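You operate a simulated robot arm through the tools that you are given. There is no shell and no other tool. Be economical: measure what you need, move in short steps, check, and stop when the job is done.

The job below is to be done with a simulated two-armed robot. You get a single attempt, and the scene is never put back.

JOB
Finish press B's stopped stroke at speed 20 with both black buttons.
Fine: speed and reset first; then zero the count and stop the motor.

The check looks at the end state, three seconds after you hand in, the way a careful person would. Anything else that was tipped, shoved, dropped, spilled or broken makes it a failure.

ROBOT AND FRAMES
Two 7-joint arms with two-finger parallel grippers on one trunk, on a base that drives. Base frame: it is fixed to the floor where the robot stands at the start and does not move with it; the origin is under the middle of the robot, x ahead of it, y to its left, z up. Readings come in mm, rad, newtons and seconds.
The left shoulder is at the start at [70, 163, 1245], the right one opposite. With the tool pointing down near the work surface each hand reaches from about 400 to 880 mm from the robot's upright axis, wherever it stands, measured 20 degrees to its own side. Places, roughly: B stop button farther from A [2600, 1100, 1500]; B stop button nearer press A [1300, -200, 1500]; press b blue lever [3600, 400, 1100]; press b red lever [2900, 1000, 900]; press b stroke button [600, -300, 800]; press b yellow lever [3500, 500, 1100]; stand batch knob [500, -200, 700]; stand mode knob [700, 0, 800]; stand speed knob [600, -100, 700]; stand stop button [600, -200, 900]; yellow A key [-1750, -3250, 1000]. Payload 3.43 kg a hand.
The tool frame of a hand sits at the grasp point between the pads (the TCP): z along the fingers, y along the line on which they close. The tips reach 34 mm beyond it. Largest opening 128 mm; finger width 24, thickness 12; the body of the gripper, 48 by 130 mm, starts 96 mm behind the TCP.
Orientation is told as [roll, pitch, yaw] about the base's x, y, z axes, in that order, counted from this pose: with the fingers straight down and closing along the base's y, the tool's x points along the base's -x, its y along +y and its z along -z.

CONTROLS
- The arms move only by the tool arm_command. It takes "left_rows", "right_rows" or both (then of equal length, played together; a hand with none holds still); each is a list of rows, each a list of 7 numbers: the shift along the tool's x, y, z in mm, then the turn, a rotation vector about the tool's x, y, z in rad, then the opening in per cent of the stroke, from 0 (shut) to 100 (fully open). In form: [[tx, ty, tz, wx, wy, wz, hand], ...]. A call has 1 to 10 rows; each row is the pose to reach, as a shift and turn from the pose commanded when the call began, along the tool's axes at that moment. Rows are played at 5 a second. More than 50 mm and 0.15 rad between two rows, or a gripper value outside its range, and nothing of the call is played. A pose out of reach is approached as far as the arm can. The call stops where the force on the tool passes 40 N (or 10 N more than at its start, if that is more) or the arm is blocked; 0.2 s more then pass. Each finger travels about 153 mm/s and halts on what it meets, pressing with about 23 N; the grip force reading is that of the motor and also rises with nothing between the fingers. The clock runs only during rows and for 0.2 s after the last one: add rows that repeat a pose to give the fingers time. The reply holds the time, the measured pose of the TCP, the force on the tool along the base axes, the opening and the grip force, in the units named above and with some noise, with the torque about the TCP (base axes, N m) and any sound that the robot's microphone picked up.
- Cameras (640 x 400 px; columns grow to the right, rows downward): "scene" is now at [115.6, -38.9, 1464.3]; the picture's right is [-0.48, -0.88, 0.00], its down [-0.66, 0.36, -0.66] and it looks along [0.58, -0.32, -0.75] (base axes); focal length 290 px, centre (320, 200). "left" rides on the left gripper at [76, 11, -160] in its tool frame; the picture's right is [-0.15, 0.99, 0.00], its down [-0.88, -0.13, -0.46] and it looks along [-0.45, -0.07, 0.89] (tool axes); focal length 234 px, centre (320, 200). "right" rides on the right gripper at [76, -11, -160] in its tool frame; the picture's right is [0.15, 0.99, 0.00], its down [-0.88, 0.13, -0.46] and it looks along [-0.45, 0.07, 0.89] (tool axes); focal length 234 px, centre (320, 200). There is no depth. A picture from a camera that has moved, and an enlarged one, comes with that camera's place and axes in the base frame and with its lens. The place of the scene camera against the robot may be out by one fixed shift of up to 18 mm in any direction.
- snapshot(camera): a new picture of that camera. No time passes.
- lift_body(by): slides the trunk up (or, below 0, down) by that many mm; the arms and the scene camera ride with it, the base frame stays. It gives what a move gives, with no picture.
- base_move(legs): drives the robot by 1 to 6 legs, each [ahead, left, turn to the left] in mm, mm and rad, along the robot's own axes; the way and the turn of a leg run together, so that a leg with both is an arc; at most 1500 mm and 3.142 rad a leg. The arms and the cameras ride along, it lands a little off, and it stops where it bumps. It gives what a move gives.
- pan_tilt(pan, tilt): turns the head with the scene camera to pan (to the left, within 1.501 rad either way) and tilt (down, from -0.506 to 1.204), counted from straight ahead of the robot. It gives what a move gives.
- close_up(camera, box): a new picture of the part [left, top, right, bottom] of that camera's present view, enlarged. No time passes.
- finish_job(): hands the job in; it is judged then, once.

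Go step by step. Nothing tells you exact positions but the pictures and the camera data: compare them with the known pose of the tool, close in by small moves and look again before you grip or let go. The budget is 120 turns and 108 pictures, counting those below and the enlarged ones. Unless the task says otherwise, let go and move clear before handing in, and close with one line.

The tools are called after "Call:" as name(argument=value, ...) on one line, values as JSON. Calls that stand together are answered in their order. arm_command: Moves the arms, as the interface text tells. Its arguments: {"type":"object","properties":{"left_rows":{"type":"array","items":{"type":"array","items":{"type":"number"}}},"right_rows":{"type":"array","items":{"type":"array","items":{"type":"number"}}}},"required":[]} The other tools are called the same way: lift_body (by) slides the trunk up or down; base_move (legs) drives the base; pan_tilt (pan, tilt) turns the head that bears the scene camera; snapshot (camera) takes a picture; close_up (camera, box) takes an enlarged picture of a part of a camera's view; finish_job () hands the job in.

At the start:

```text
time: 0.0
left_tcp_pos: [631.8, -2.4, 1088.4]
left_orientation: [0.001, -0.002, 0.001]
left_ft_force: [0.2, -0.1, 1.0]
left_moment: [0.02, 0.02, -0.02]
left_grip_width: 127.7
left_gripper_force: 0.0
right_tcp_pos: [465.3, -454.2, 1164.0]
right_orientation: [0.0, 0.0, 0.0]
right_ft_force: [0.2, -0.3, -0.2]
right_moment: [-0.03, -0.01, 0.01]
right_grip_width: 127.8
right_gripper_force: 0.0
trunk travel left (down, up): [-725.0, 215.0]
robot x, y, heading: [-2.1, -4.3, 0.004]
head pan, tilt: [-0.504, 0.848]
```

scene: 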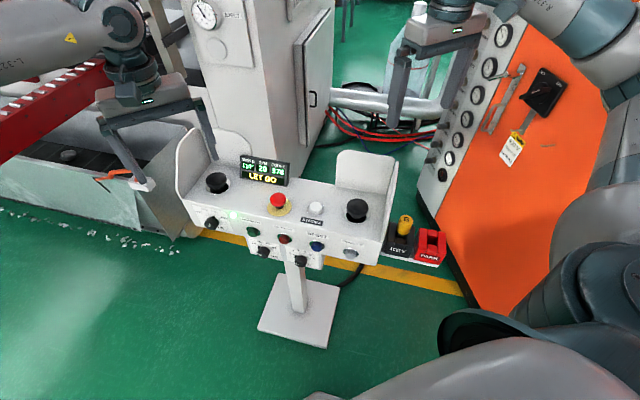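
right: 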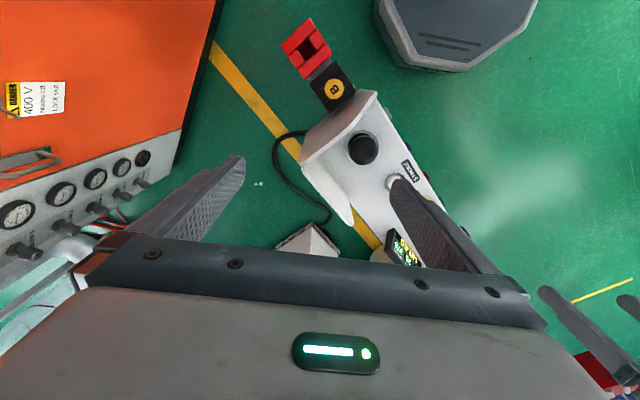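
left: 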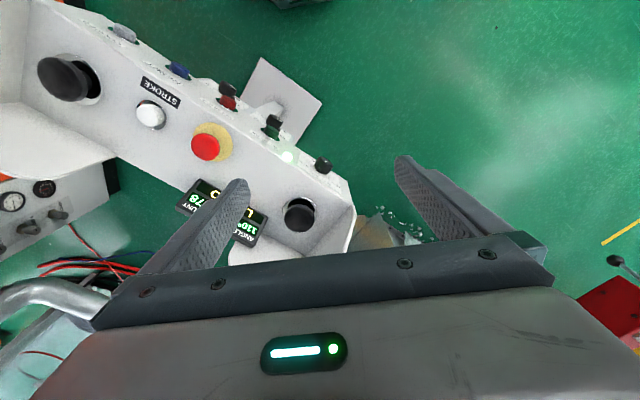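

I see the control stand with two black buttons, a display, a red stop, a white button, and a row of coloured buttons and knobs on the front. I'll enlarge these to read the labels.

Call:
close_up(camera="scene", box=[170, 120, 450, 295])

Call:
close_up(camera="scene", box=[230, 150, 310, 200])

Call:
close_up(camera="scene", box=[180, 200, 380, 280])

```text
2.29 times, centred on (310, 208) of scene
camera zoom: at [115.6, -38.9, 1464.3], right [-0.48, -0.88, 0.0], down [-0.66, 0.36, -0.66], along [0.58, -0.32, -0.75], focal length 663 px, centre (343, 183)
```

zoom: 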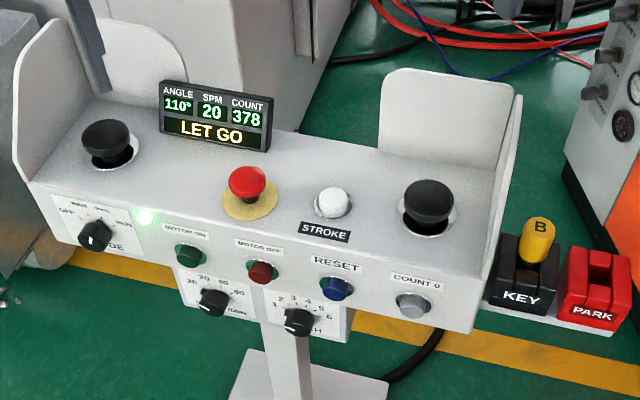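

```text
8.00 times, centred on (270, 175) of scene
camera zoom: at [115.6, -38.9, 1464.3], right [-0.48, -0.88, 0.0], down [-0.66, 0.36, -0.66], along [0.58, -0.32, -0.75], focal length 2322 px, centre (720, 400)
```

zoom: 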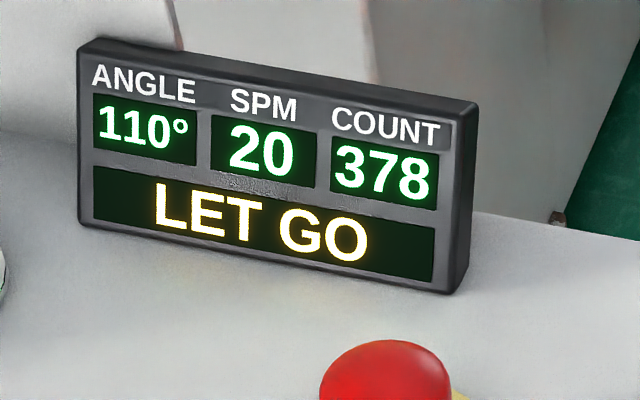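

```text
3.20 times, centred on (280, 240) of scene
camera zoom: at [115.6, -38.9, 1464.3], right [-0.48, -0.88, 0.0], down [-0.66, 0.36, -0.66], along [0.58, -0.32, -0.75], focal length 929 px, centre (448, 72)
```

zoom: 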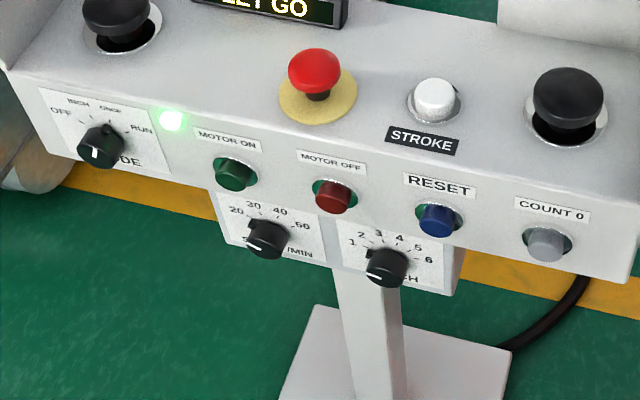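

The display reads ANGLE 110°, SPM 20, COUNT 378, LET GO. I need the knob pointers at higher zoom.

Call:
close_up(camera="scene", box=[190, 205, 240, 236])

Call:
close_up(camera="scene", box=[240, 238, 330, 275])

Call:
close_up(camera="left", box=[40, 20, 360, 220])

```text
12.80 times, centred on (215, 220) of scene
camera zoom: at [115.6, -38.9, 1464.3], right [-0.48, -0.88, 0.0], down [-0.66, 0.36, -0.66], along [0.58, -0.32, -0.75], focal length 3715 px, centre (1664, -62)
```

zoom: 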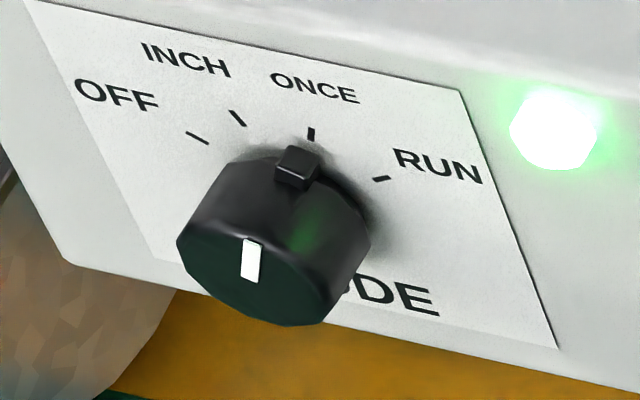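

```text
7.11 times, centred on (285, 256) of scene
camera zoom: at [115.6, -38.9, 1464.3], right [-0.48, -0.88, 0.0], down [-0.66, 0.36, -0.66], along [0.58, -0.32, -0.75], focal length 2064 px, centre (569, -202)
```

zoom: 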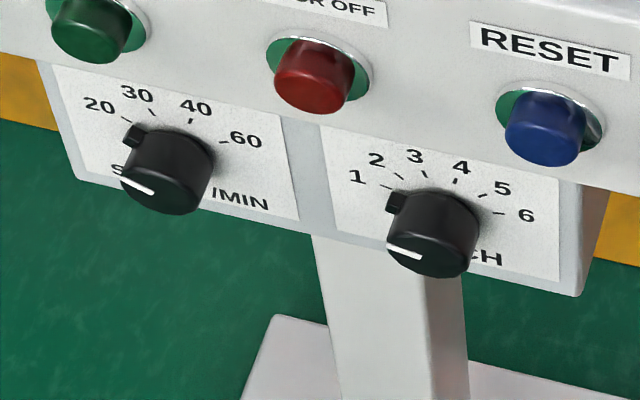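

```text
2.00 times, centred on (200, 120) of left
camera zoom: at [555.6, 8.5, 1247.7], right [0.15, 0.99, 0.0], down [0.88, -0.13, 0.46], along [0.45, -0.07, -0.89], focal length 468 px, centre (560, 360)
```

zoom: 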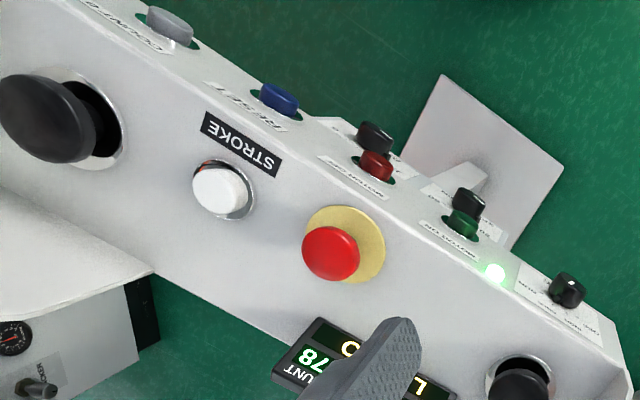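

Mode is on ONCE, speed already at 20, and the stand faces toward my left-front (about 0.72 rad off). Before I square up to it, I'll check the surroundings and press B.

Call:
pan_tilt(pan=0.5, tilt=0.6)

Call:
snapshot(camera="scene")

Call:
pan_tilt(pan=-0.2, tilt=0.2)

Call:
snapshot(camera="scene")

```text
time: 1.3
left_tcp_pos: [631.2, -1.3, 1088.6]
left_orientation: [0.0, 0.0, 0.003]
left_ft_force: [0.2, 0.2, 0.6]
left_moment: [-0.02, -0.02, -0.01]
left_grip_width: 127.9
left_gripper_force: 0.0
right_tcp_pos: [466.2, -454.6, 1164.3]
right_orientation: [0.0, -0.001, 0.001]
right_ft_force: [-0.2, 0.0, -0.6]
right_moment: [0.02, 0.01, 0.02]
right_grip_width: 128.3
right_gripper_force: 0.1
trunk travel left (down, up): [-725.0, 215.0]
robot x, y, heading: [2.9, -1.0, 0.0]
head pan, tilt: [0.499, 0.6]
```

```text
98 pictures are left
camera scene: at [124.7, 41.2, 1485.0], right [0.48, -0.88, 0.0], down [-0.5, -0.27, -0.82], along [0.72, 0.39, -0.57], focal length 290 px, centre (320, 200)
```

scene: 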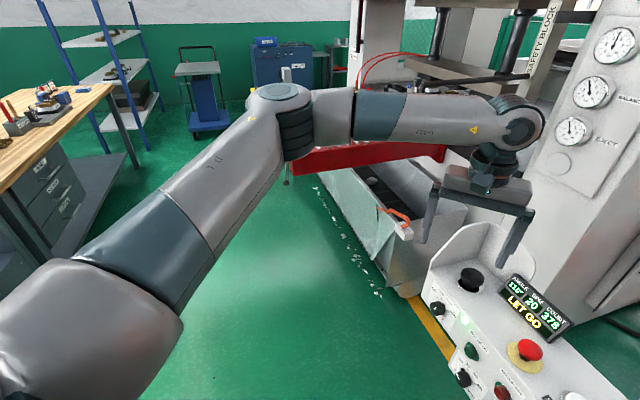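

```text
time: 2.3
left_tcp_pos: [630.4, -2.4, 1090.0]
left_orientation: [0.0, 0.0, 0.003]
left_ft_force: [-0.8, 0.0, 0.2]
left_moment: [0.02, 0.03, -0.03]
left_grip_width: 128.0
left_gripper_force: 0.1
right_tcp_pos: [464.6, -455.3, 1163.5]
right_orientation: [-0.001, -0.001, 0.001]
right_ft_force: [0.5, 0.3, 0.2]
right_moment: [-0.02, 0.01, 0.0]
right_grip_width: 127.8
right_gripper_force: 0.2
trunk travel left (down, up): [-725.0, 215.0]
robot x, y, heading: [0.9, 2.2, 0.001]
head pan, tilt: [-0.201, 0.201]
```

```text
97 pictures are left
camera scene: at [138.4, -19.6, 1521.7], right [-0.2, -0.98, 0.0], down [-0.2, 0.04, -0.98], along [0.96, -0.19, -0.2], focal length 290 px, centre (320, 200)
```

scene: 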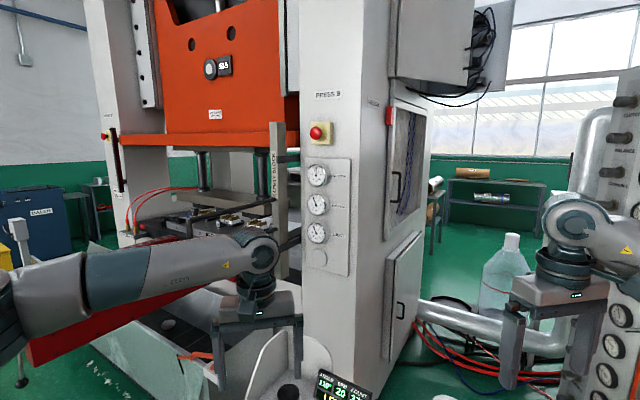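

Press B is ahead. A "SAFETY BLOCK" is visible near the ram and things lie on the bolster, so I check whether the die area is clear.

Call:
close_up(camera="scene", box=[90, 110, 350, 290])

Call:
close_up(camera="scene", box=[160, 140, 310, 250])

Call:
close_up(camera="scene", box=[80, 30, 350, 200])

```text
2.22 times, centred on (220, 200) of scene
camera zoom: at [138.4, -19.6, 1521.7], right [-0.2, -0.98, 0.0], down [-0.2, 0.04, -0.98], along [0.96, -0.19, -0.2], focal length 645 px, centre (542, 200)
```

zoom: 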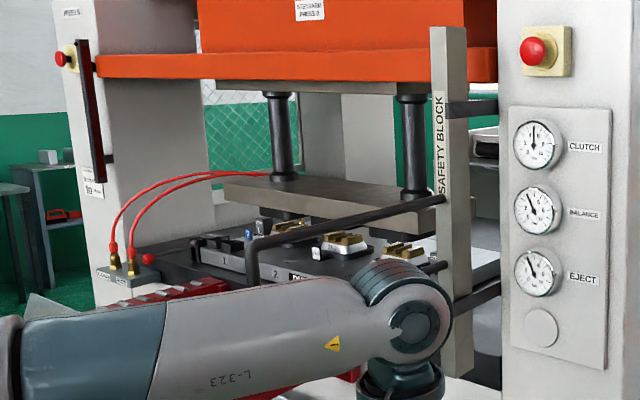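

```text
3.64 times, centred on (235, 195) of scene
camera zoom: at [138.4, -19.6, 1521.7], right [-0.2, -0.98, 0.0], down [-0.2, 0.04, -0.98], along [0.96, -0.19, -0.2], focal length 1055 px, centre (629, 218)
```

zoom: 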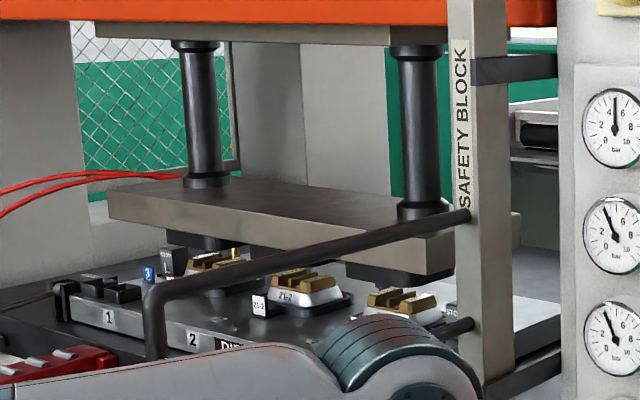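

```text
2.35 times, centred on (215, 115) of scene
camera zoom: at [138.4, -19.6, 1521.7], right [-0.2, -0.98, 0.0], down [-0.2, 0.04, -0.98], along [0.96, -0.19, -0.2], focal length 683 px, centre (567, 400)
```

zoom: 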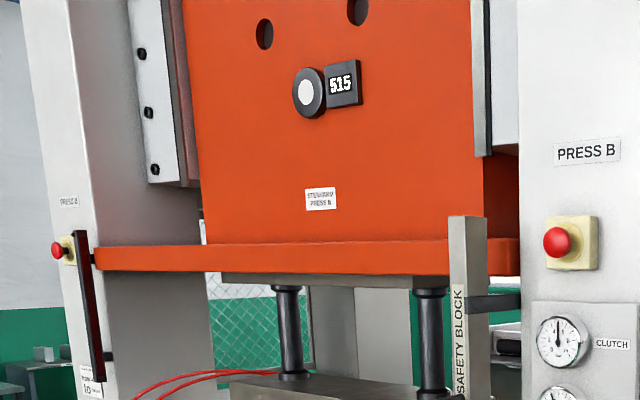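

The die area is clear and the safety block is parked on its bracket. I raise the left hand for clearance, then drive to stand square in front of the panel.

Call:
arm_command(left_rows=[[0, 0, -40, 0, 0, 0, 0], [0, 0, -80, 0, 0, 0, 0]], right_rows=[[0, 0, 0, 0, 0, 0, 0], [0, 0, 0, 0, 0, 0, 0]])

Call:
base_move(legs=[[140, 224, 0], [0, 0, -0.716]])

Call:
pan_tilt(pan=0, tilt=0.9)

Call:
snapshot(camera="scene")

```text
time: 2.9
left_tcp_pos: [630.0, -2.9, 1169.8]
left_orientation: [-0.002, 0.001, 0.0]
left_ft_force: [-0.6, 0.1, -0.4]
left_moment: [0.0, 0.0, 0.03]
left_grip_width: 0.0
left_gripper_force: 22.9
right_tcp_pos: [465.3, -453.9, 1163.5]
right_orientation: [0.0, 0.0, -0.001]
right_ft_force: [-0.2, 0.7, 0.2]
right_moment: [-0.01, 0.01, 0.03]
right_grip_width: 0.0
right_gripper_force: 23.2
trunk travel left (down, up): [-725.0, 215.0]
robot x, y, heading: [2.2, 1.4, -0.001]
head pan, tilt: [-0.201, 0.201]
```

```text
time: 6.7
left_tcp_pos: [615.3, -188.9, 1169.2]
left_orientation: [0.001, -0.001, -0.708]
left_ft_force: [0.4, 0.0, 0.0]
left_moment: [0.0, 0.02, 0.0]
left_grip_width: 0.0
left_gripper_force: 22.7
right_tcp_pos: [194.8, -424.6, 1162.8]
right_orientation: [-0.001, -0.001, -0.711]
right_ft_force: [-1.1, 0.3, 0.0]
right_moment: [-0.02, 0.0, -0.03]
right_grip_width: 0.0
right_gripper_force: 22.9
trunk travel left (down, up): [-725.0, 215.0]
robot x, y, heading: [139.6, 224.8, -0.712]
head pan, tilt: [-0.201, 0.201]
```

```text
time: 7.8
left_tcp_pos: [616.0, -189.1, 1169.1]
left_orientation: [-0.001, -0.001, -0.708]
left_ft_force: [-0.4, 0.9, 0.6]
left_moment: [0.01, 0.0, 0.01]
left_grip_width: 0.2
left_gripper_force: 22.9
right_tcp_pos: [195.8, -424.2, 1163.3]
right_orientation: [0.0, -0.001, -0.709]
right_ft_force: [-0.3, -0.2, -0.5]
right_moment: [-0.02, 0.0, 0.0]
right_grip_width: 0.0
right_gripper_force: 23.1
trunk travel left (down, up): [-725.0, 215.0]
robot x, y, heading: [138.9, 224.2, -0.716]
head pan, tilt: [0.0, 0.901]
```

```text
93 pictures are left
camera scene: at [230.9, 140.5, 1460.3], right [-0.65, -0.76, 0.0], down [-0.59, 0.51, -0.62], along [0.47, -0.41, -0.78], focal length 290 px, centre (320, 200)
```

scene: 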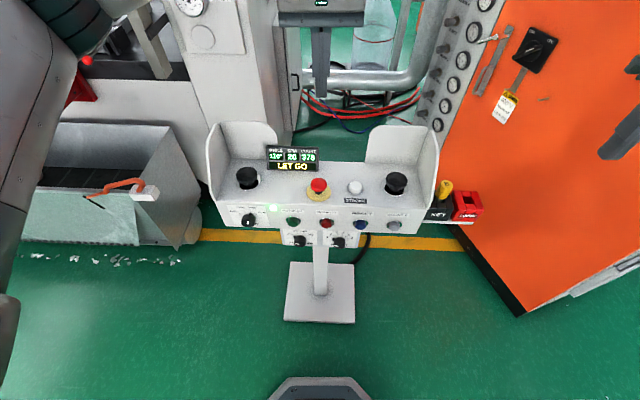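

I'm square to the panel and all the buttons are in front of me. I zoom in for precise button locations before moving the right hand in on RESET.

Call:
close_up(camera="scene", box=[200, 140, 480, 260])

Call:
close_up(camera="scene", box=[280, 200, 420, 260])

Call:
snapshot(camera="left")

```text
2.29 times, centred on (340, 200) of scene
camera zoom: at [230.9, 140.5, 1460.3], right [-0.65, -0.76, 0.0], down [-0.59, 0.51, -0.62], along [0.47, -0.41, -0.78], focal length 663 px, centre (274, 200)
```

zoom: 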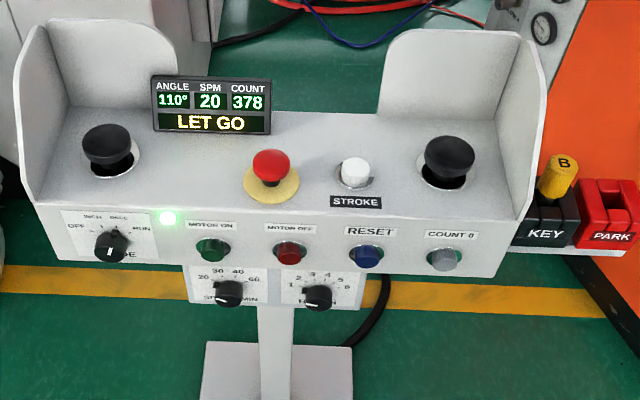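

```text
4.57 times, centred on (350, 230) of scene
camera zoom: at [230.9, 140.5, 1460.3], right [-0.65, -0.76, 0.0], down [-0.59, 0.51, -0.62], along [0.47, -0.41, -0.78], focal length 1327 px, centre (183, 63)
```

zoom: 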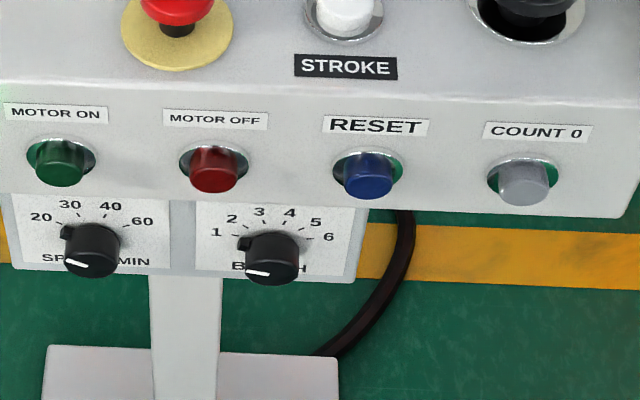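

```text
90 pictures are left
camera left: at [566.3, -131.7, 1328.1], right [0.76, 0.66, 0.0], down [0.58, -0.67, 0.46], along [0.3, -0.34, -0.89], focal length 234 px, centre (320, 200)
```

left: 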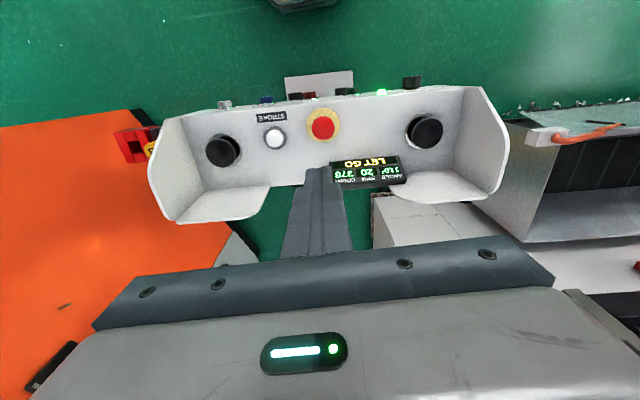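

RESET sits about 574 mm ahead, 115 mm right, z≈777 in the robot's own frame. I bring the right hand in front of it, still short, and park the left hand high above the left black button.

Call:
arm_command(left_rows=[[-2, 20, 0, 0, 0, 0, 0], [-4, 40, 0, 0, 0, 0, 0], [-6, 60, 0, 0, 0, 0, 0], [-8, 80, 0, 0, 0, 0, 0], [-10, 100, 0, 0, 0, 0, 0], [-12, 120, 0, 0, 0, 0, 0], [-14, 140, 0, 0, 0, 0, 0], [-16, 160, 0, 0, 0, 0, 0], [-18, 178, 0, 0, 0, 0, 0], [-20, 195, 0, 0, 0, 0, 0]], right_rows=[[-4, 33.8, 30, 0, 0, 0, 0], [-8, 67.6, 60, 0, 0, 0, 0], [-12, 101.4, 90, 0, 0, 0, 0], [-16, 135.2, 120, 0, 0, 0, 0], [-20, 169, 150, 0, 0, 0, 0], [-24, 202.8, 180, 0, 0, 0, 0], [-28, 236.6, 210, 0, 0, 0, 0], [-32, 270.4, 240, 0, 0, 0, 0], [-36, 304.2, 270, 0, 0, 0, 0], [-40, 338, 300, 0, 0, 0, 0]])

Call:
snapshot(camera="right")

Call:
snapshot(camera="scene")

```text
time: 10.0
left_tcp_pos: [759.7, -52.5, 1169.8]
left_orientation: [-0.001, 0.001, -0.71]
left_ft_force: [0.0, 1.0, -0.7]
left_moment: [-0.01, 0.02, -0.02]
left_grip_width: 0.0
left_gripper_force: 23.3
right_tcp_pos: [446.3, -194.2, 862.5]
right_orientation: [-0.001, 0.0, -0.711]
right_ft_force: [-1.1, -0.2, 0.2]
right_moment: [0.0, -0.01, -0.01]
right_grip_width: 0.1
right_gripper_force: 23.0
trunk travel left (down, up): [-725.0, 215.0]
robot x, y, heading: [138.8, 226.9, -0.712]
head pan, tilt: [0.0, 0.901]
```

```text
89 pictures are left
camera right: at [382.6, -152.8, 1022.9], right [0.54, 0.84, 0.0], down [0.75, -0.48, 0.46], along [0.38, -0.24, -0.89], focal length 234 px, centre (320, 200)
```

right: 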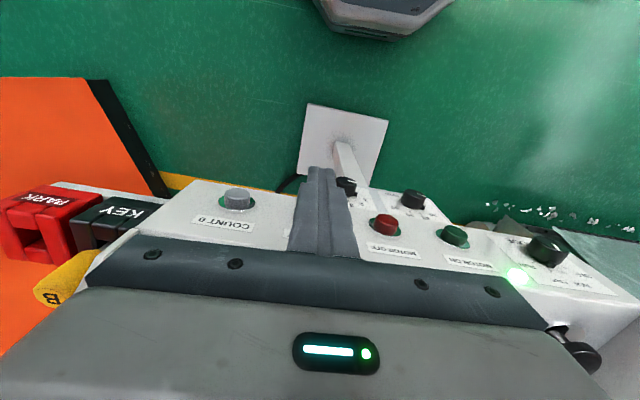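

```text
88 pictures are left
camera scene: at [232.8, 141.8, 1460.2], right [-0.65, -0.76, 0.0], down [-0.59, 0.51, -0.62], along [0.47, -0.41, -0.78], focal length 290 px, centre (320, 200)
```

scene: 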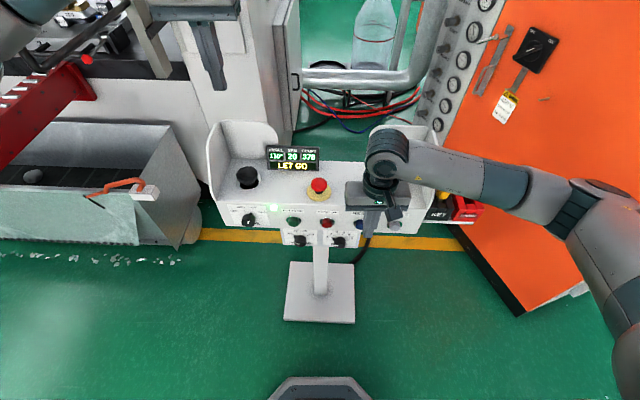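

The right hand lines up with RESET laterally. I lower it to button height and creep forward.

Call:
arm_command(right_rows=[[0, 0, 30, 0, 0, 0, 0], [0, 0, 60, 0, 0, 0, 0], [-15, 0, 60, 0, 0, 0, 0], [-30, 0, 60, 0, 0, 0, 0]])

Call:
snapshot(camera="right")

Call:
close_up(camera="scene", box=[260, 140, 440, 260])

```text
time: 11.0
left_tcp_pos: [757.4, -54.1, 1169.3]
left_orientation: [-0.001, 0.0, -0.707]
left_ft_force: [0.8, 0.5, -0.6]
left_moment: [0.0, -0.01, 0.02]
left_grip_width: 0.1
left_gripper_force: 22.9
right_tcp_pos: [468.1, -214.6, 801.7]
right_orientation: [0.001, 0.001, -0.713]
right_ft_force: [0.1, 0.3, 0.8]
right_moment: [0.0, 0.0, 0.03]
right_grip_width: 0.0
right_gripper_force: 22.7
trunk travel left (down, up): [-725.0, 215.0]
robot x, y, heading: [136.5, 225.2, -0.71]
head pan, tilt: [0.0, 0.901]
```

```text
87 pictures are left
camera right: at [403.9, -173.1, 962.7], right [0.54, 0.84, 0.0], down [0.75, -0.48, 0.45], along [0.38, -0.24, -0.89], focal length 234 px, centre (320, 200)
```

right: 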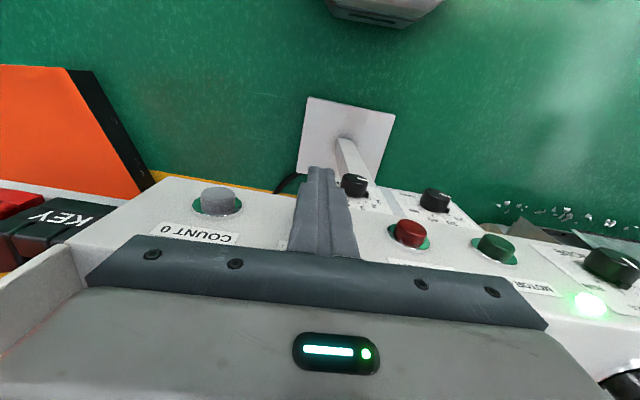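

```text
3.33 times, centred on (350, 200) of scene
camera zoom: at [231.6, 140.6, 1460.2], right [-0.65, -0.76, 0.0], down [-0.59, 0.51, -0.62], along [0.47, -0.41, -0.78], focal length 967 px, centre (220, 200)
```

zoom: 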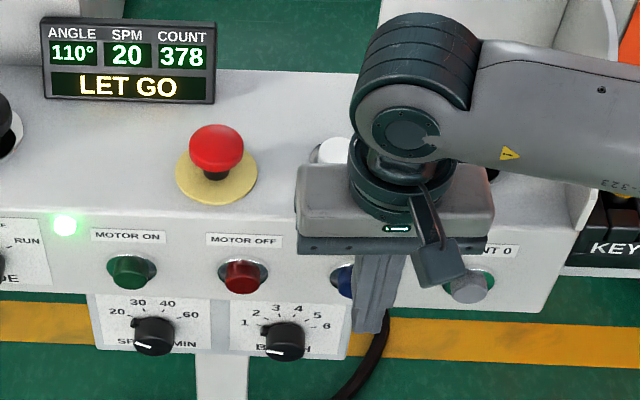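

Cross-checking both cameras, RESET is slightly more left and lower than I assumed. I shift 6 mm left and 9 mm down and then press forward, letting the force limit guard it.

Call:
arm_command(right_rows=[[0, 6, 9, 0, 0, 0, 0], [-10, 6, 9, 0, 0, 0, 0], [-18, 6, 9, 0, 0, 0, 0], [-23, 6, 9, 0, 0, 0, 0], [-28, 6, 9, 0, 0, 0, 0], [-32, 6, 9, 0, 0, 0, 0]])

Call:
close_up(camera="scene", box=[260, 140, 440, 260])

Call:
snapshot(camera="right")

```text
time: 12.4
left_tcp_pos: [756.8, -51.4, 1171.1]
left_orientation: [0.001, -0.001, -0.71]
left_ft_force: [-0.2, 0.2, 0.1]
left_moment: [0.0, 0.02, 0.0]
left_grip_width: 0.1
left_gripper_force: 23.0
right_tcp_pos: [494.9, -228.5, 794.2]
right_orientation: [0.001, 0.004, -0.711]
right_ft_force: [-14.1, 11.1, -0.8]
right_moment: [0.46, 0.27, -0.09]
right_grip_width: 0.2
right_gripper_force: 23.8
trunk travel left (down, up): [-725.0, 215.0]
robot x, y, heading: [139.8, 222.3, -0.707]
head pan, tilt: [0.0, 0.901]
heard: click
```

```text
3.33 times, centred on (350, 200) of scene
camera zoom: at [228.9, 142.3, 1460.4], right [-0.65, -0.76, 0.0], down [-0.59, 0.51, -0.62], along [0.47, -0.41, -0.78], focal length 967 px, centre (220, 200)
```

zoom: 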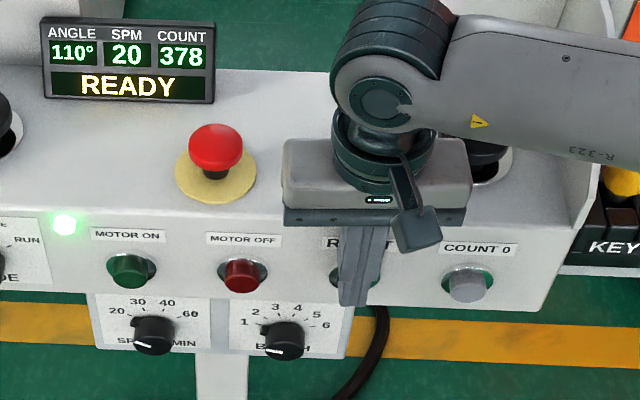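

```text
84 pictures are left
camera right: at [430.9, -186.8, 955.1], right [0.53, 0.85, 0.0], down [0.75, -0.48, 0.45], along [0.38, -0.24, -0.89], focal length 234 px, centre (320, 200)
```

right: 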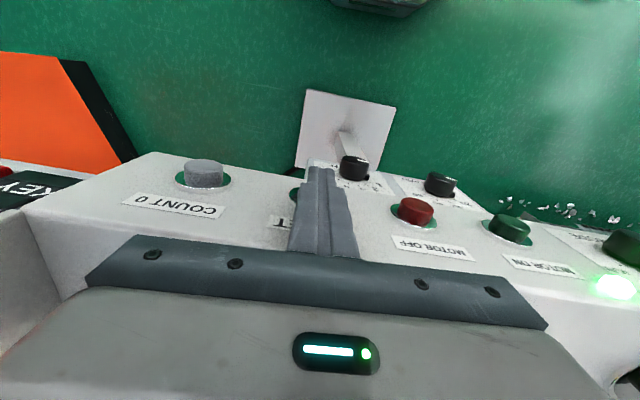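

A click, and the display now says READY with speed 20. I back off RESET and bring both hands above the black buttons, slightly inward to clear the side shrouds.

Call:
arm_command(right_rows=[[25, 0, 0, 0, 0, 0, 0], [50, 0, -10, 0, 0, 0, 0], [50, 0, -58, 0, 0, 0, 0], [50, 0, -106, 0, 0, 0, 0], [50, 0, -154, 0, 0, 0, 0], [50, 0, -202, 0, 0, 0, 0], [20, -30, -206, 0, 0, 0, 0], [-15, -60, -206, 0, 0, 0, 0], [-50, -74, -206, 0, 0, 0, 0], [-82, -74, -206, 0, 0, 0, 0]], left_rows=[[0, -5, 20, 0, 0, 0, 0], [0, -11, 40, 0, 0, 0, 0], [0, -11, 60, 0, 0, 0, 0], [0, -11, 80, 0, 0, 0, 0], [0, -11, 100, 0, 0, 0, 0], [0, -11, 120, 0, 0, 0, 0], [0, -11, 140, 0, 0, 0, 0], [0, -11, 155, 0, 0, 0, 0], [0, -11, 169, 0, 0, 0, 0], [0, -11, 169, 0, 0, 0, 0]])

Call:
snapshot(camera="right")

Call:
snapshot(camera="left")

Call:
close_up(camera="scene", box=[180, 90, 460, 265])

```text
time: 14.6
left_tcp_pos: [752.7, -63.1, 998.3]
left_orientation: [-0.001, 0.003, -0.711]
left_ft_force: [-0.2, 0.6, -0.2]
left_moment: [-0.01, 0.0, 0.02]
left_grip_width: 0.0
left_gripper_force: 22.9
right_tcp_pos: [511.1, -341.6, 1000.4]
right_orientation: [0.0, 0.002, -0.71]
right_ft_force: [0.9, 0.6, -0.3]
right_moment: [-0.01, -0.01, -0.01]
right_grip_width: 0.0
right_gripper_force: 23.3
trunk travel left (down, up): [-725.0, 215.0]
robot x, y, heading: [139.4, 220.9, -0.709]
head pan, tilt: [0.0, 0.901]
```

```text
83 pictures are left
camera right: at [447.1, -299.6, 1161.7], right [0.53, 0.85, 0.0], down [0.75, -0.48, 0.45], along [0.38, -0.24, -0.89], focal length 234 px, centre (320, 200)
```

right: 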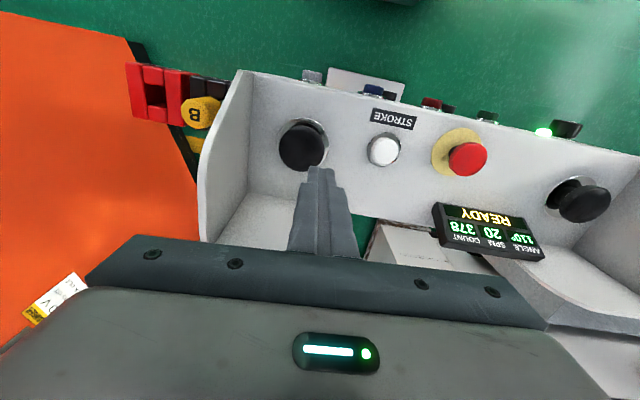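

```text
82 pictures are left
camera left: at [702.8, -5.8, 1157.6], right [0.76, 0.66, 0.0], down [0.58, -0.67, 0.45], along [0.3, -0.34, -0.89], focal length 234 px, centre (320, 200)
```

left: 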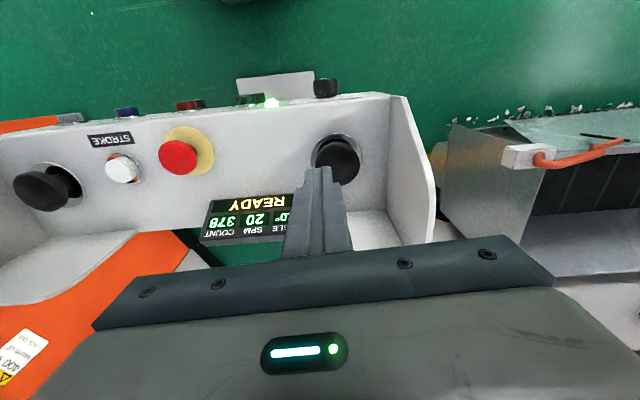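

```text
2.29 times, centred on (320, 178) of scene
camera zoom: at [232.2, 140.3, 1460.1], right [-0.65, -0.76, 0.0], down [-0.59, 0.51, -0.62], along [0.47, -0.41, -0.78], focal length 663 px, centre (320, 251)
```

zoom: 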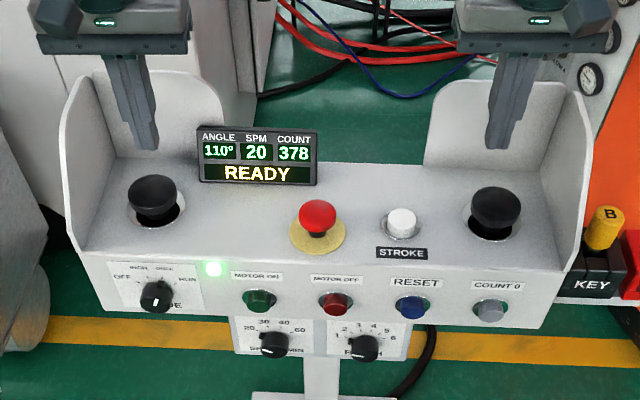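

Each cap centre is about 20 mm outward of its fingertip. I correct by about 10 mm outward and descend to a hover just above the caps.

Call:
arm_command(right_rows=[[3, -6, 10, 0, 0, 0, 0], [6, -11, 25, 0, 0, 0, 0], [6, -11, 45, 0, 0, 0, 0], [6, -11, 58, 0, 0, 0, 0]], left_rows=[[-6, 5, 10, 0, 0, 0, 0], [-11, 9, 25, 0, 0, 0, 0], [-11, 9, 45, 0, 0, 0, 0], [-11, 9, 56, 0, 0, 0, 0]])

Call:
snapshot(camera="right")

Call:
snapshot(camera="left")

Call:
close_up(camera="scene", box=[180, 90, 460, 265])

```text
time: 15.6
left_tcp_pos: [765.8, -63.8, 943.4]
left_orientation: [0.002, 0.0, -0.707]
left_ft_force: [0.4, 0.3, -0.1]
left_moment: [-0.03, 0.0, 0.03]
left_grip_width: 0.0
left_gripper_force: 22.6
right_tcp_pos: [499.1, -344.3, 943.6]
right_orientation: [0.0, -0.002, -0.712]
right_ft_force: [-0.2, -0.3, 0.1]
right_moment: [0.01, -0.01, -0.01]
right_grip_width: 0.0
right_gripper_force: 23.1
trunk travel left (down, up): [-725.0, 215.0]
robot x, y, heading: [141.1, 224.1, -0.714]
head pan, tilt: [0.0, 0.901]
```

```text
80 pictures are left
camera right: at [434.7, -302.4, 1103.7], right [0.53, 0.84, 0.0], down [0.75, -0.48, 0.46], along [0.38, -0.24, -0.89], focal length 234 px, centre (320, 200)
```

right: 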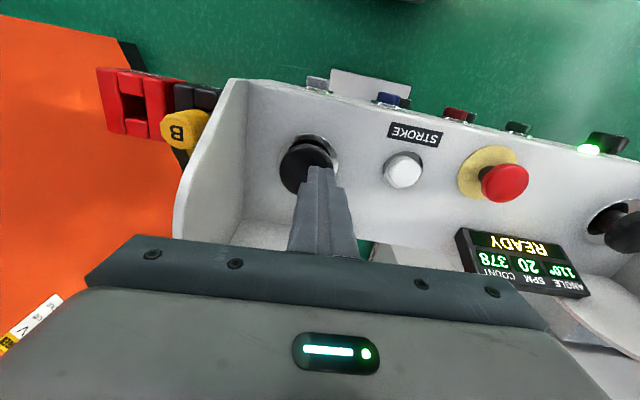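

```text
79 pictures are left
camera left: at [716.1, -5.7, 1102.8], right [0.76, 0.66, 0.0], down [0.58, -0.67, 0.46], along [0.3, -0.34, -0.89], focal length 234 px, centre (320, 200)
```

left: 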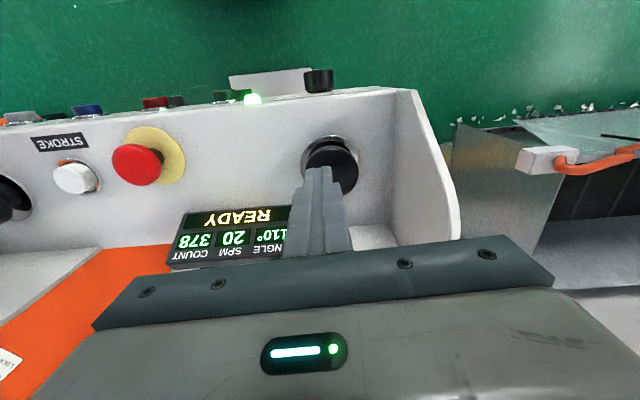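

```text
2.29 times, centred on (320, 178) of scene
camera zoom: at [231.3, 140.4, 1460.2], right [-0.65, -0.76, 0.0], down [-0.59, 0.51, -0.62], along [0.47, -0.41, -0.78], focal length 663 px, centre (320, 251)
```

zoom: 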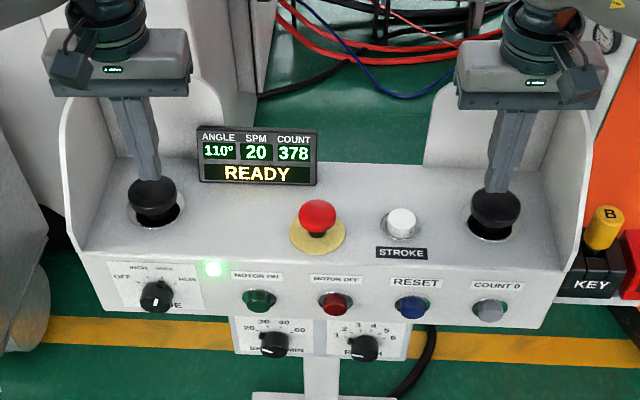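

Both tips are over the caps. I feel for contact gently first so both get pressed at the same moment.

Call:
arm_command(right_rows=[[0, 0, 8, 0, 0, 0, 0], [0, 0, 15, 0, 0, 0, 0]], left_rows=[[0, 0, 8, 0, 0, 0, 0], [0, 0, 15, 0, 0, 0, 0]])

Call:
close_up(camera="scene", box=[220, 150, 280, 200])

Call:
close_up(camera="scene", box=[366, 155, 426, 205])

```text
time: 16.2
left_tcp_pos: [765.0, -62.8, 929.6]
left_orientation: [0.001, -0.001, -0.712]
left_ft_force: [-0.7, -1.1, 0.3]
left_moment: [-0.02, 0.0, 0.0]
left_grip_width: 0.1
left_gripper_force: 23.1
right_tcp_pos: [498.1, -345.2, 928.5]
right_orientation: [-0.001, 0.001, -0.712]
right_ft_force: [0.4, -0.5, -0.1]
right_moment: [0.01, 0.01, -0.01]
right_grip_width: 0.0
right_gripper_force: 23.1
trunk travel left (down, up): [-725.0, 215.0]
robot x, y, heading: [142.0, 222.6, -0.711]
head pan, tilt: [0.0, 0.901]
```

```text
8.00 times, centred on (250, 175) of scene
camera zoom: at [231.1, 140.6, 1460.2], right [-0.65, -0.76, 0.0], down [-0.59, 0.51, -0.62], along [0.47, -0.41, -0.78], focal length 2322 px, centre (880, 400)
```

zoom: 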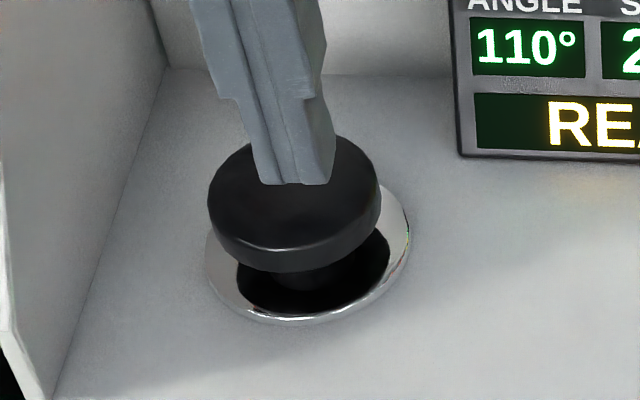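

```text
8.00 times, centred on (396, 180) of scene
camera zoom: at [231.1, 140.6, 1460.2], right [-0.65, -0.76, 0.0], down [-0.59, 0.51, -0.62], along [0.47, -0.41, -0.78], focal length 2322 px, centre (-288, 360)
```

zoom: 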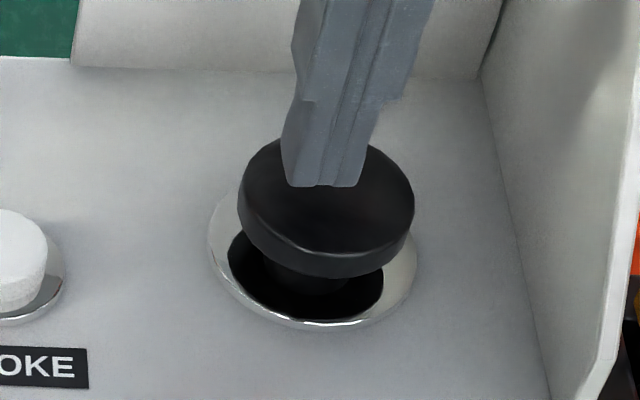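

No contact yet; the tips are centred. I continue in small steps.

Call:
arm_command(right_rows=[[0, 0, 4, 0, 0, 0, 0], [0, 0, 7, 0, 0, 0, 0]], left_rows=[[0, 0, 4, 0, 0, 0, 0], [0, 0, 7, 0, 0, 0, 0]])

```text
time: 16.8
left_tcp_pos: [764.0, -63.0, 922.6]
left_orientation: [-0.001, -0.001, -0.71]
left_ft_force: [0.1, 0.1, 0.7]
left_moment: [0.02, 0.0, 0.0]
left_grip_width: 0.0
left_gripper_force: 23.0
right_tcp_pos: [500.5, -345.7, 920.7]
right_orientation: [0.0, 0.0, -0.712]
right_ft_force: [-0.3, -0.6, 0.5]
right_moment: [0.02, 0.0, 0.01]
right_grip_width: 0.0
right_gripper_force: 22.9
trunk travel left (down, up): [-725.0, 215.0]
robot x, y, heading: [138.2, 223.0, -0.705]
head pan, tilt: [0.0, 0.901]
```

Still free at tip z≈888. Next small step.

Call:
arm_command(right_rows=[[0, 0, 3, 0, 0, 0, 0]], left_rows=[[0, 0, 3, 0, 0, 0, 0]])

Call:
arm_command(right_rows=[[0, 0, 2, 0, 0, 0, 0]], left_rows=[[0, 0, 2, 0, 0, 0, 0]])

```text
time: 17.2
left_tcp_pos: [765.3, -63.0, 920.1]
left_orientation: [0.001, 0.002, -0.707]
left_ft_force: [0.8, 0.3, 0.0]
left_moment: [-0.03, -0.01, -0.01]
left_grip_width: 0.0
left_gripper_force: 22.7
right_tcp_pos: [499.6, -345.2, 918.8]
right_orientation: [0.0, -0.001, -0.712]
right_ft_force: [0.9, -0.4, -0.1]
right_moment: [-0.01, 0.01, 0.0]
right_grip_width: 0.0
right_gripper_force: 22.9
trunk travel left (down, up): [-725.0, 215.0]
robot x, y, heading: [138.1, 226.6, -0.713]
head pan, tilt: [0.0, 0.901]
```

```text
time: 17.6
left_tcp_pos: [765.6, -63.7, 916.9]
left_orientation: [0.0, 0.002, -0.707]
left_ft_force: [0.6, 0.8, 0.7]
left_moment: [-0.03, -0.01, 0.02]
left_grip_width: 0.1
left_gripper_force: 22.3
right_tcp_pos: [499.1, -344.3, 916.7]
right_orientation: [0.0, 0.0, -0.713]
right_ft_force: [0.4, -0.5, 0.6]
right_moment: [0.02, -0.01, -0.02]
right_grip_width: 0.3
right_gripper_force: 22.9
trunk travel left (down, up): [-725.0, 215.0]
robot x, y, heading: [135.6, 224.7, -0.711]
head pan, tilt: [0.0, 0.901]
```

Still no contact at tip z≈883; I keep stepping down.

Call:
arm_command(right_rows=[[0, 0, 3, 0, 0, 0, 0]], left_rows=[[0, 0, 3, 0, 0, 0, 0]])

Call:
close_up(camera="scene", box=[220, 150, 280, 200])

Call:
close_up(camera="scene", box=[366, 155, 426, 205])

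```text
time: 18.0
left_tcp_pos: [765.4, -64.2, 914.6]
left_orientation: [0.001, 0.0, -0.711]
left_ft_force: [-0.9, -0.6, 0.4]
left_moment: [0.0, 0.04, 0.01]
left_grip_width: 0.0
left_gripper_force: 23.1
right_tcp_pos: [499.3, -343.9, 913.1]
right_orientation: [0.001, 0.0, -0.712]
right_ft_force: [-0.4, 0.4, 0.6]
right_moment: [0.02, 0.01, -0.01]
right_grip_width: 0.1
right_gripper_force: 23.3
trunk travel left (down, up): [-725.0, 215.0]
robot x, y, heading: [141.9, 222.9, -0.714]
head pan, tilt: [0.0, 0.901]
```

```text
8.00 times, centred on (250, 175) of scene
camera zoom: at [231.1, 140.6, 1460.2], right [-0.65, -0.76, 0.0], down [-0.59, 0.51, -0.62], along [0.47, -0.41, -0.78], focal length 2322 px, centre (880, 400)
```

zoom: 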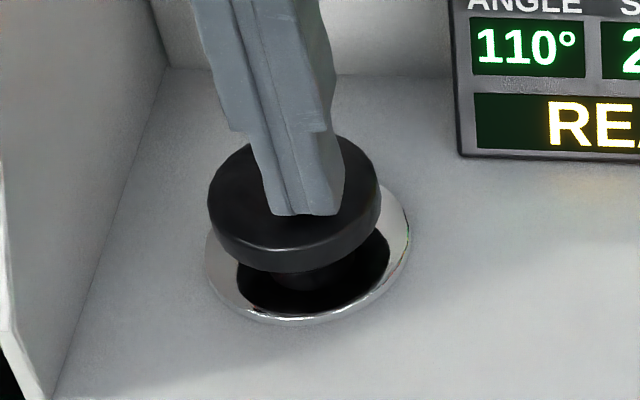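

```text
8.00 times, centred on (396, 180) of scene
camera zoom: at [231.1, 140.6, 1460.2], right [-0.65, -0.76, 0.0], down [-0.59, 0.51, -0.62], along [0.47, -0.41, -0.78], focal length 2322 px, centre (-288, 360)
```

zoom: 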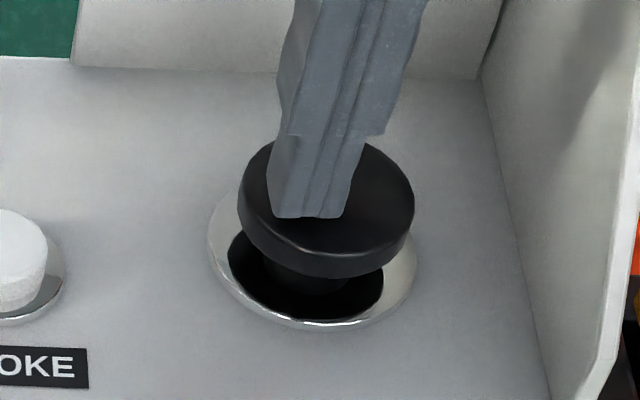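

Still above the caps, and with perspective the tips are slightly inward and near. I nudge 5 mm outward and 5 mm forward while stepping lower.

Call:
arm_command(right_rows=[[-5, -5, 2, 0, 0, 0, 0], [-5, -5, 5, 0, 0, 0, 0]], left_rows=[[-5, 5, 2, 0, 0, 0, 0], [-5, 5, 5, 0, 0, 0, 0]])

Call:
arm_command(right_rows=[[0, 0, 3, 0, 0, 0, 0]], left_rows=[[0, 0, 3, 0, 0, 0, 0]])

```text
time: 18.6
left_tcp_pos: [771.1, -63.8, 909.2]
left_orientation: [0.0, 0.001, -0.709]
left_ft_force: [-0.2, 0.4, -0.2]
left_moment: [0.01, 0.02, 0.0]
left_grip_width: 0.0
left_gripper_force: 23.1
right_tcp_pos: [500.7, -351.0, 907.0]
right_orientation: [-0.001, 0.0, -0.713]
right_ft_force: [-0.1, 0.7, 0.1]
right_moment: [0.01, 0.05, -0.01]
right_grip_width: 0.0
right_gripper_force: 23.3
trunk travel left (down, up): [-725.0, 215.0]
robot x, y, heading: [136.9, 221.5, -0.704]
head pan, tilt: [0.0, 0.901]
```

```text
time: 19.0
left_tcp_pos: [771.5, -61.8, 907.1]
left_orientation: [-0.001, 0.0, -0.71]
left_ft_force: [-0.5, -1.0, 1.5]
left_moment: [-0.05, 0.03, 0.0]
left_grip_width: 0.0
left_gripper_force: 22.9
right_tcp_pos: [498.7, -352.0, 904.9]
right_orientation: [0.001, -0.001, -0.709]
right_ft_force: [1.3, 0.2, 2.4]
right_moment: [0.03, -0.05, 0.01]
right_grip_width: 0.0
right_gripper_force: 22.6
trunk travel left (down, up): [-725.0, 215.0]
robot x, y, heading: [140.3, 222.3, -0.712]
head pan, tilt: [0.0, 0.901]
```

Both fingertips now touch (≈2 N each). I press both together and hold.

Call:
arm_command(right_rows=[[0, 0, 7, 0, 0, 0, 0], [0, 0, 13, 0, 0, 0, 0], [0, 0, 13, 0, 0, 0, 0], [0, 0, 13, 0, 0, 0, 0]], left_rows=[[0, 0, 7, 0, 0, 0, 0], [0, 0, 13, 0, 0, 0, 0], [0, 0, 13, 0, 0, 0, 0], [0, 0, 13, 0, 0, 0, 0]])

Call:
close_up(camera="scene", box=[180, 90, 460, 265])

```text
time: 19.9
left_tcp_pos: [772.3, -63.0, 899.5]
left_orientation: [-0.003, -0.011, -0.709]
left_ft_force: [-1.3, 3.7, 12.7]
left_moment: [0.24, 0.14, -0.04]
left_grip_width: 0.0
left_gripper_force: 22.9
right_tcp_pos: [499.9, -351.2, 899.6]
right_orientation: [0.001, -0.013, -0.715]
right_ft_force: [-5.4, 0.1, 17.1]
right_moment: [0.16, 0.35, 0.12]
right_grip_width: 0.1
right_gripper_force: 22.9
trunk travel left (down, up): [-725.0, 215.0]
robot x, y, heading: [139.5, 222.3, -0.706]
head pan, tilt: [0.0, 0.901]
heard: click, click
stopped in row 4 (right hand): the force on the tool passed its limit at 41 N (the readings are from after the stop); the commanded pose is now the measured one
```

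```text
2.29 times, centred on (320, 178) of scene
camera zoom: at [226.8, 144.2, 1460.4], right [-0.65, -0.76, 0.0], down [-0.59, 0.51, -0.62], along [0.47, -0.41, -0.78], focal length 663 px, centre (320, 251)
```

zoom: 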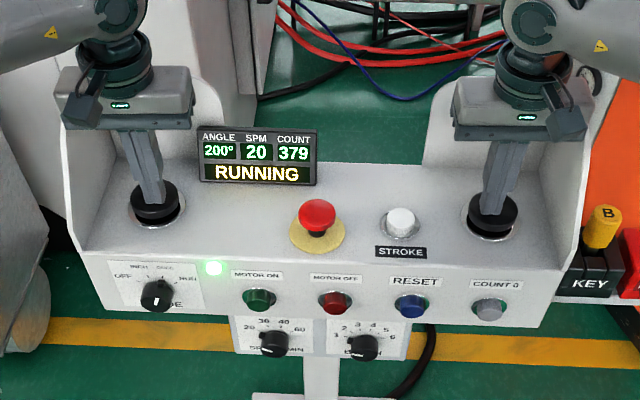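

RUNNING at 200°. I keep both held with slight extra pressure until the stroke ends.

Call:
arm_command(right_rows=[[0, 0, 1, 0, 0, 0, 0], [0, 0, 1, 0, 0, 0, 0], [0, 0, 1, 0, 0, 0, 0], [0, 0, 1, 0, 0, 0, 0], [0, 0, 1, 0, 0, 0, 0], [0, 0, 1, 0, 0, 0, 0]], left_rows=[[0, 0, 1.5, 0, 0, 0, 0], [0, 0, 1.5, 0, 0, 0, 0], [0, 0, 1.5, 0, 0, 0, 0], [0, 0, 1.5, 0, 0, 0, 0], [0, 0, 1.5, 0, 0, 0, 0], [0, 0, 1.5, 0, 0, 0, 0]])

Call:
close_up(camera="scene", box=[180, 90, 460, 265])

```text
time: 21.3
left_tcp_pos: [772.3, -63.0, 898.5]
left_orientation: [0.0, -0.015, -0.709]
left_ft_force: [4.6, 3.0, 28.2]
left_moment: [0.31, 0.08, -0.05]
left_grip_width: 0.0
left_gripper_force: 23.0
right_tcp_pos: [500.2, -351.4, 898.6]
right_orientation: [0.001, -0.016, -0.714]
right_ft_force: [-3.0, -6.5, 32.5]
right_moment: [0.03, 0.37, 0.1]
right_grip_width: 0.1
right_gripper_force: 23.3
trunk travel left (down, up): [-725.0, 215.0]
robot x, y, heading: [137.3, 225.7, -0.71]
head pan, tilt: [0.0, 0.901]
```

```text
2.29 times, centred on (320, 178) of scene
camera zoom: at [225.9, 144.7, 1461.1], right [-0.65, -0.76, 0.0], down [-0.59, 0.51, -0.62], along [0.47, -0.41, -0.78], focal length 663 px, centre (320, 251)
```

zoom: 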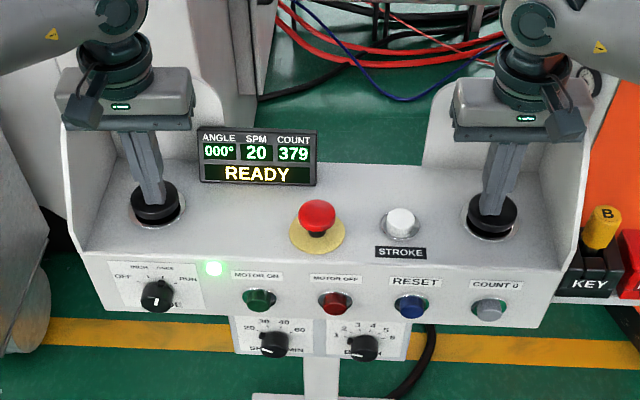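

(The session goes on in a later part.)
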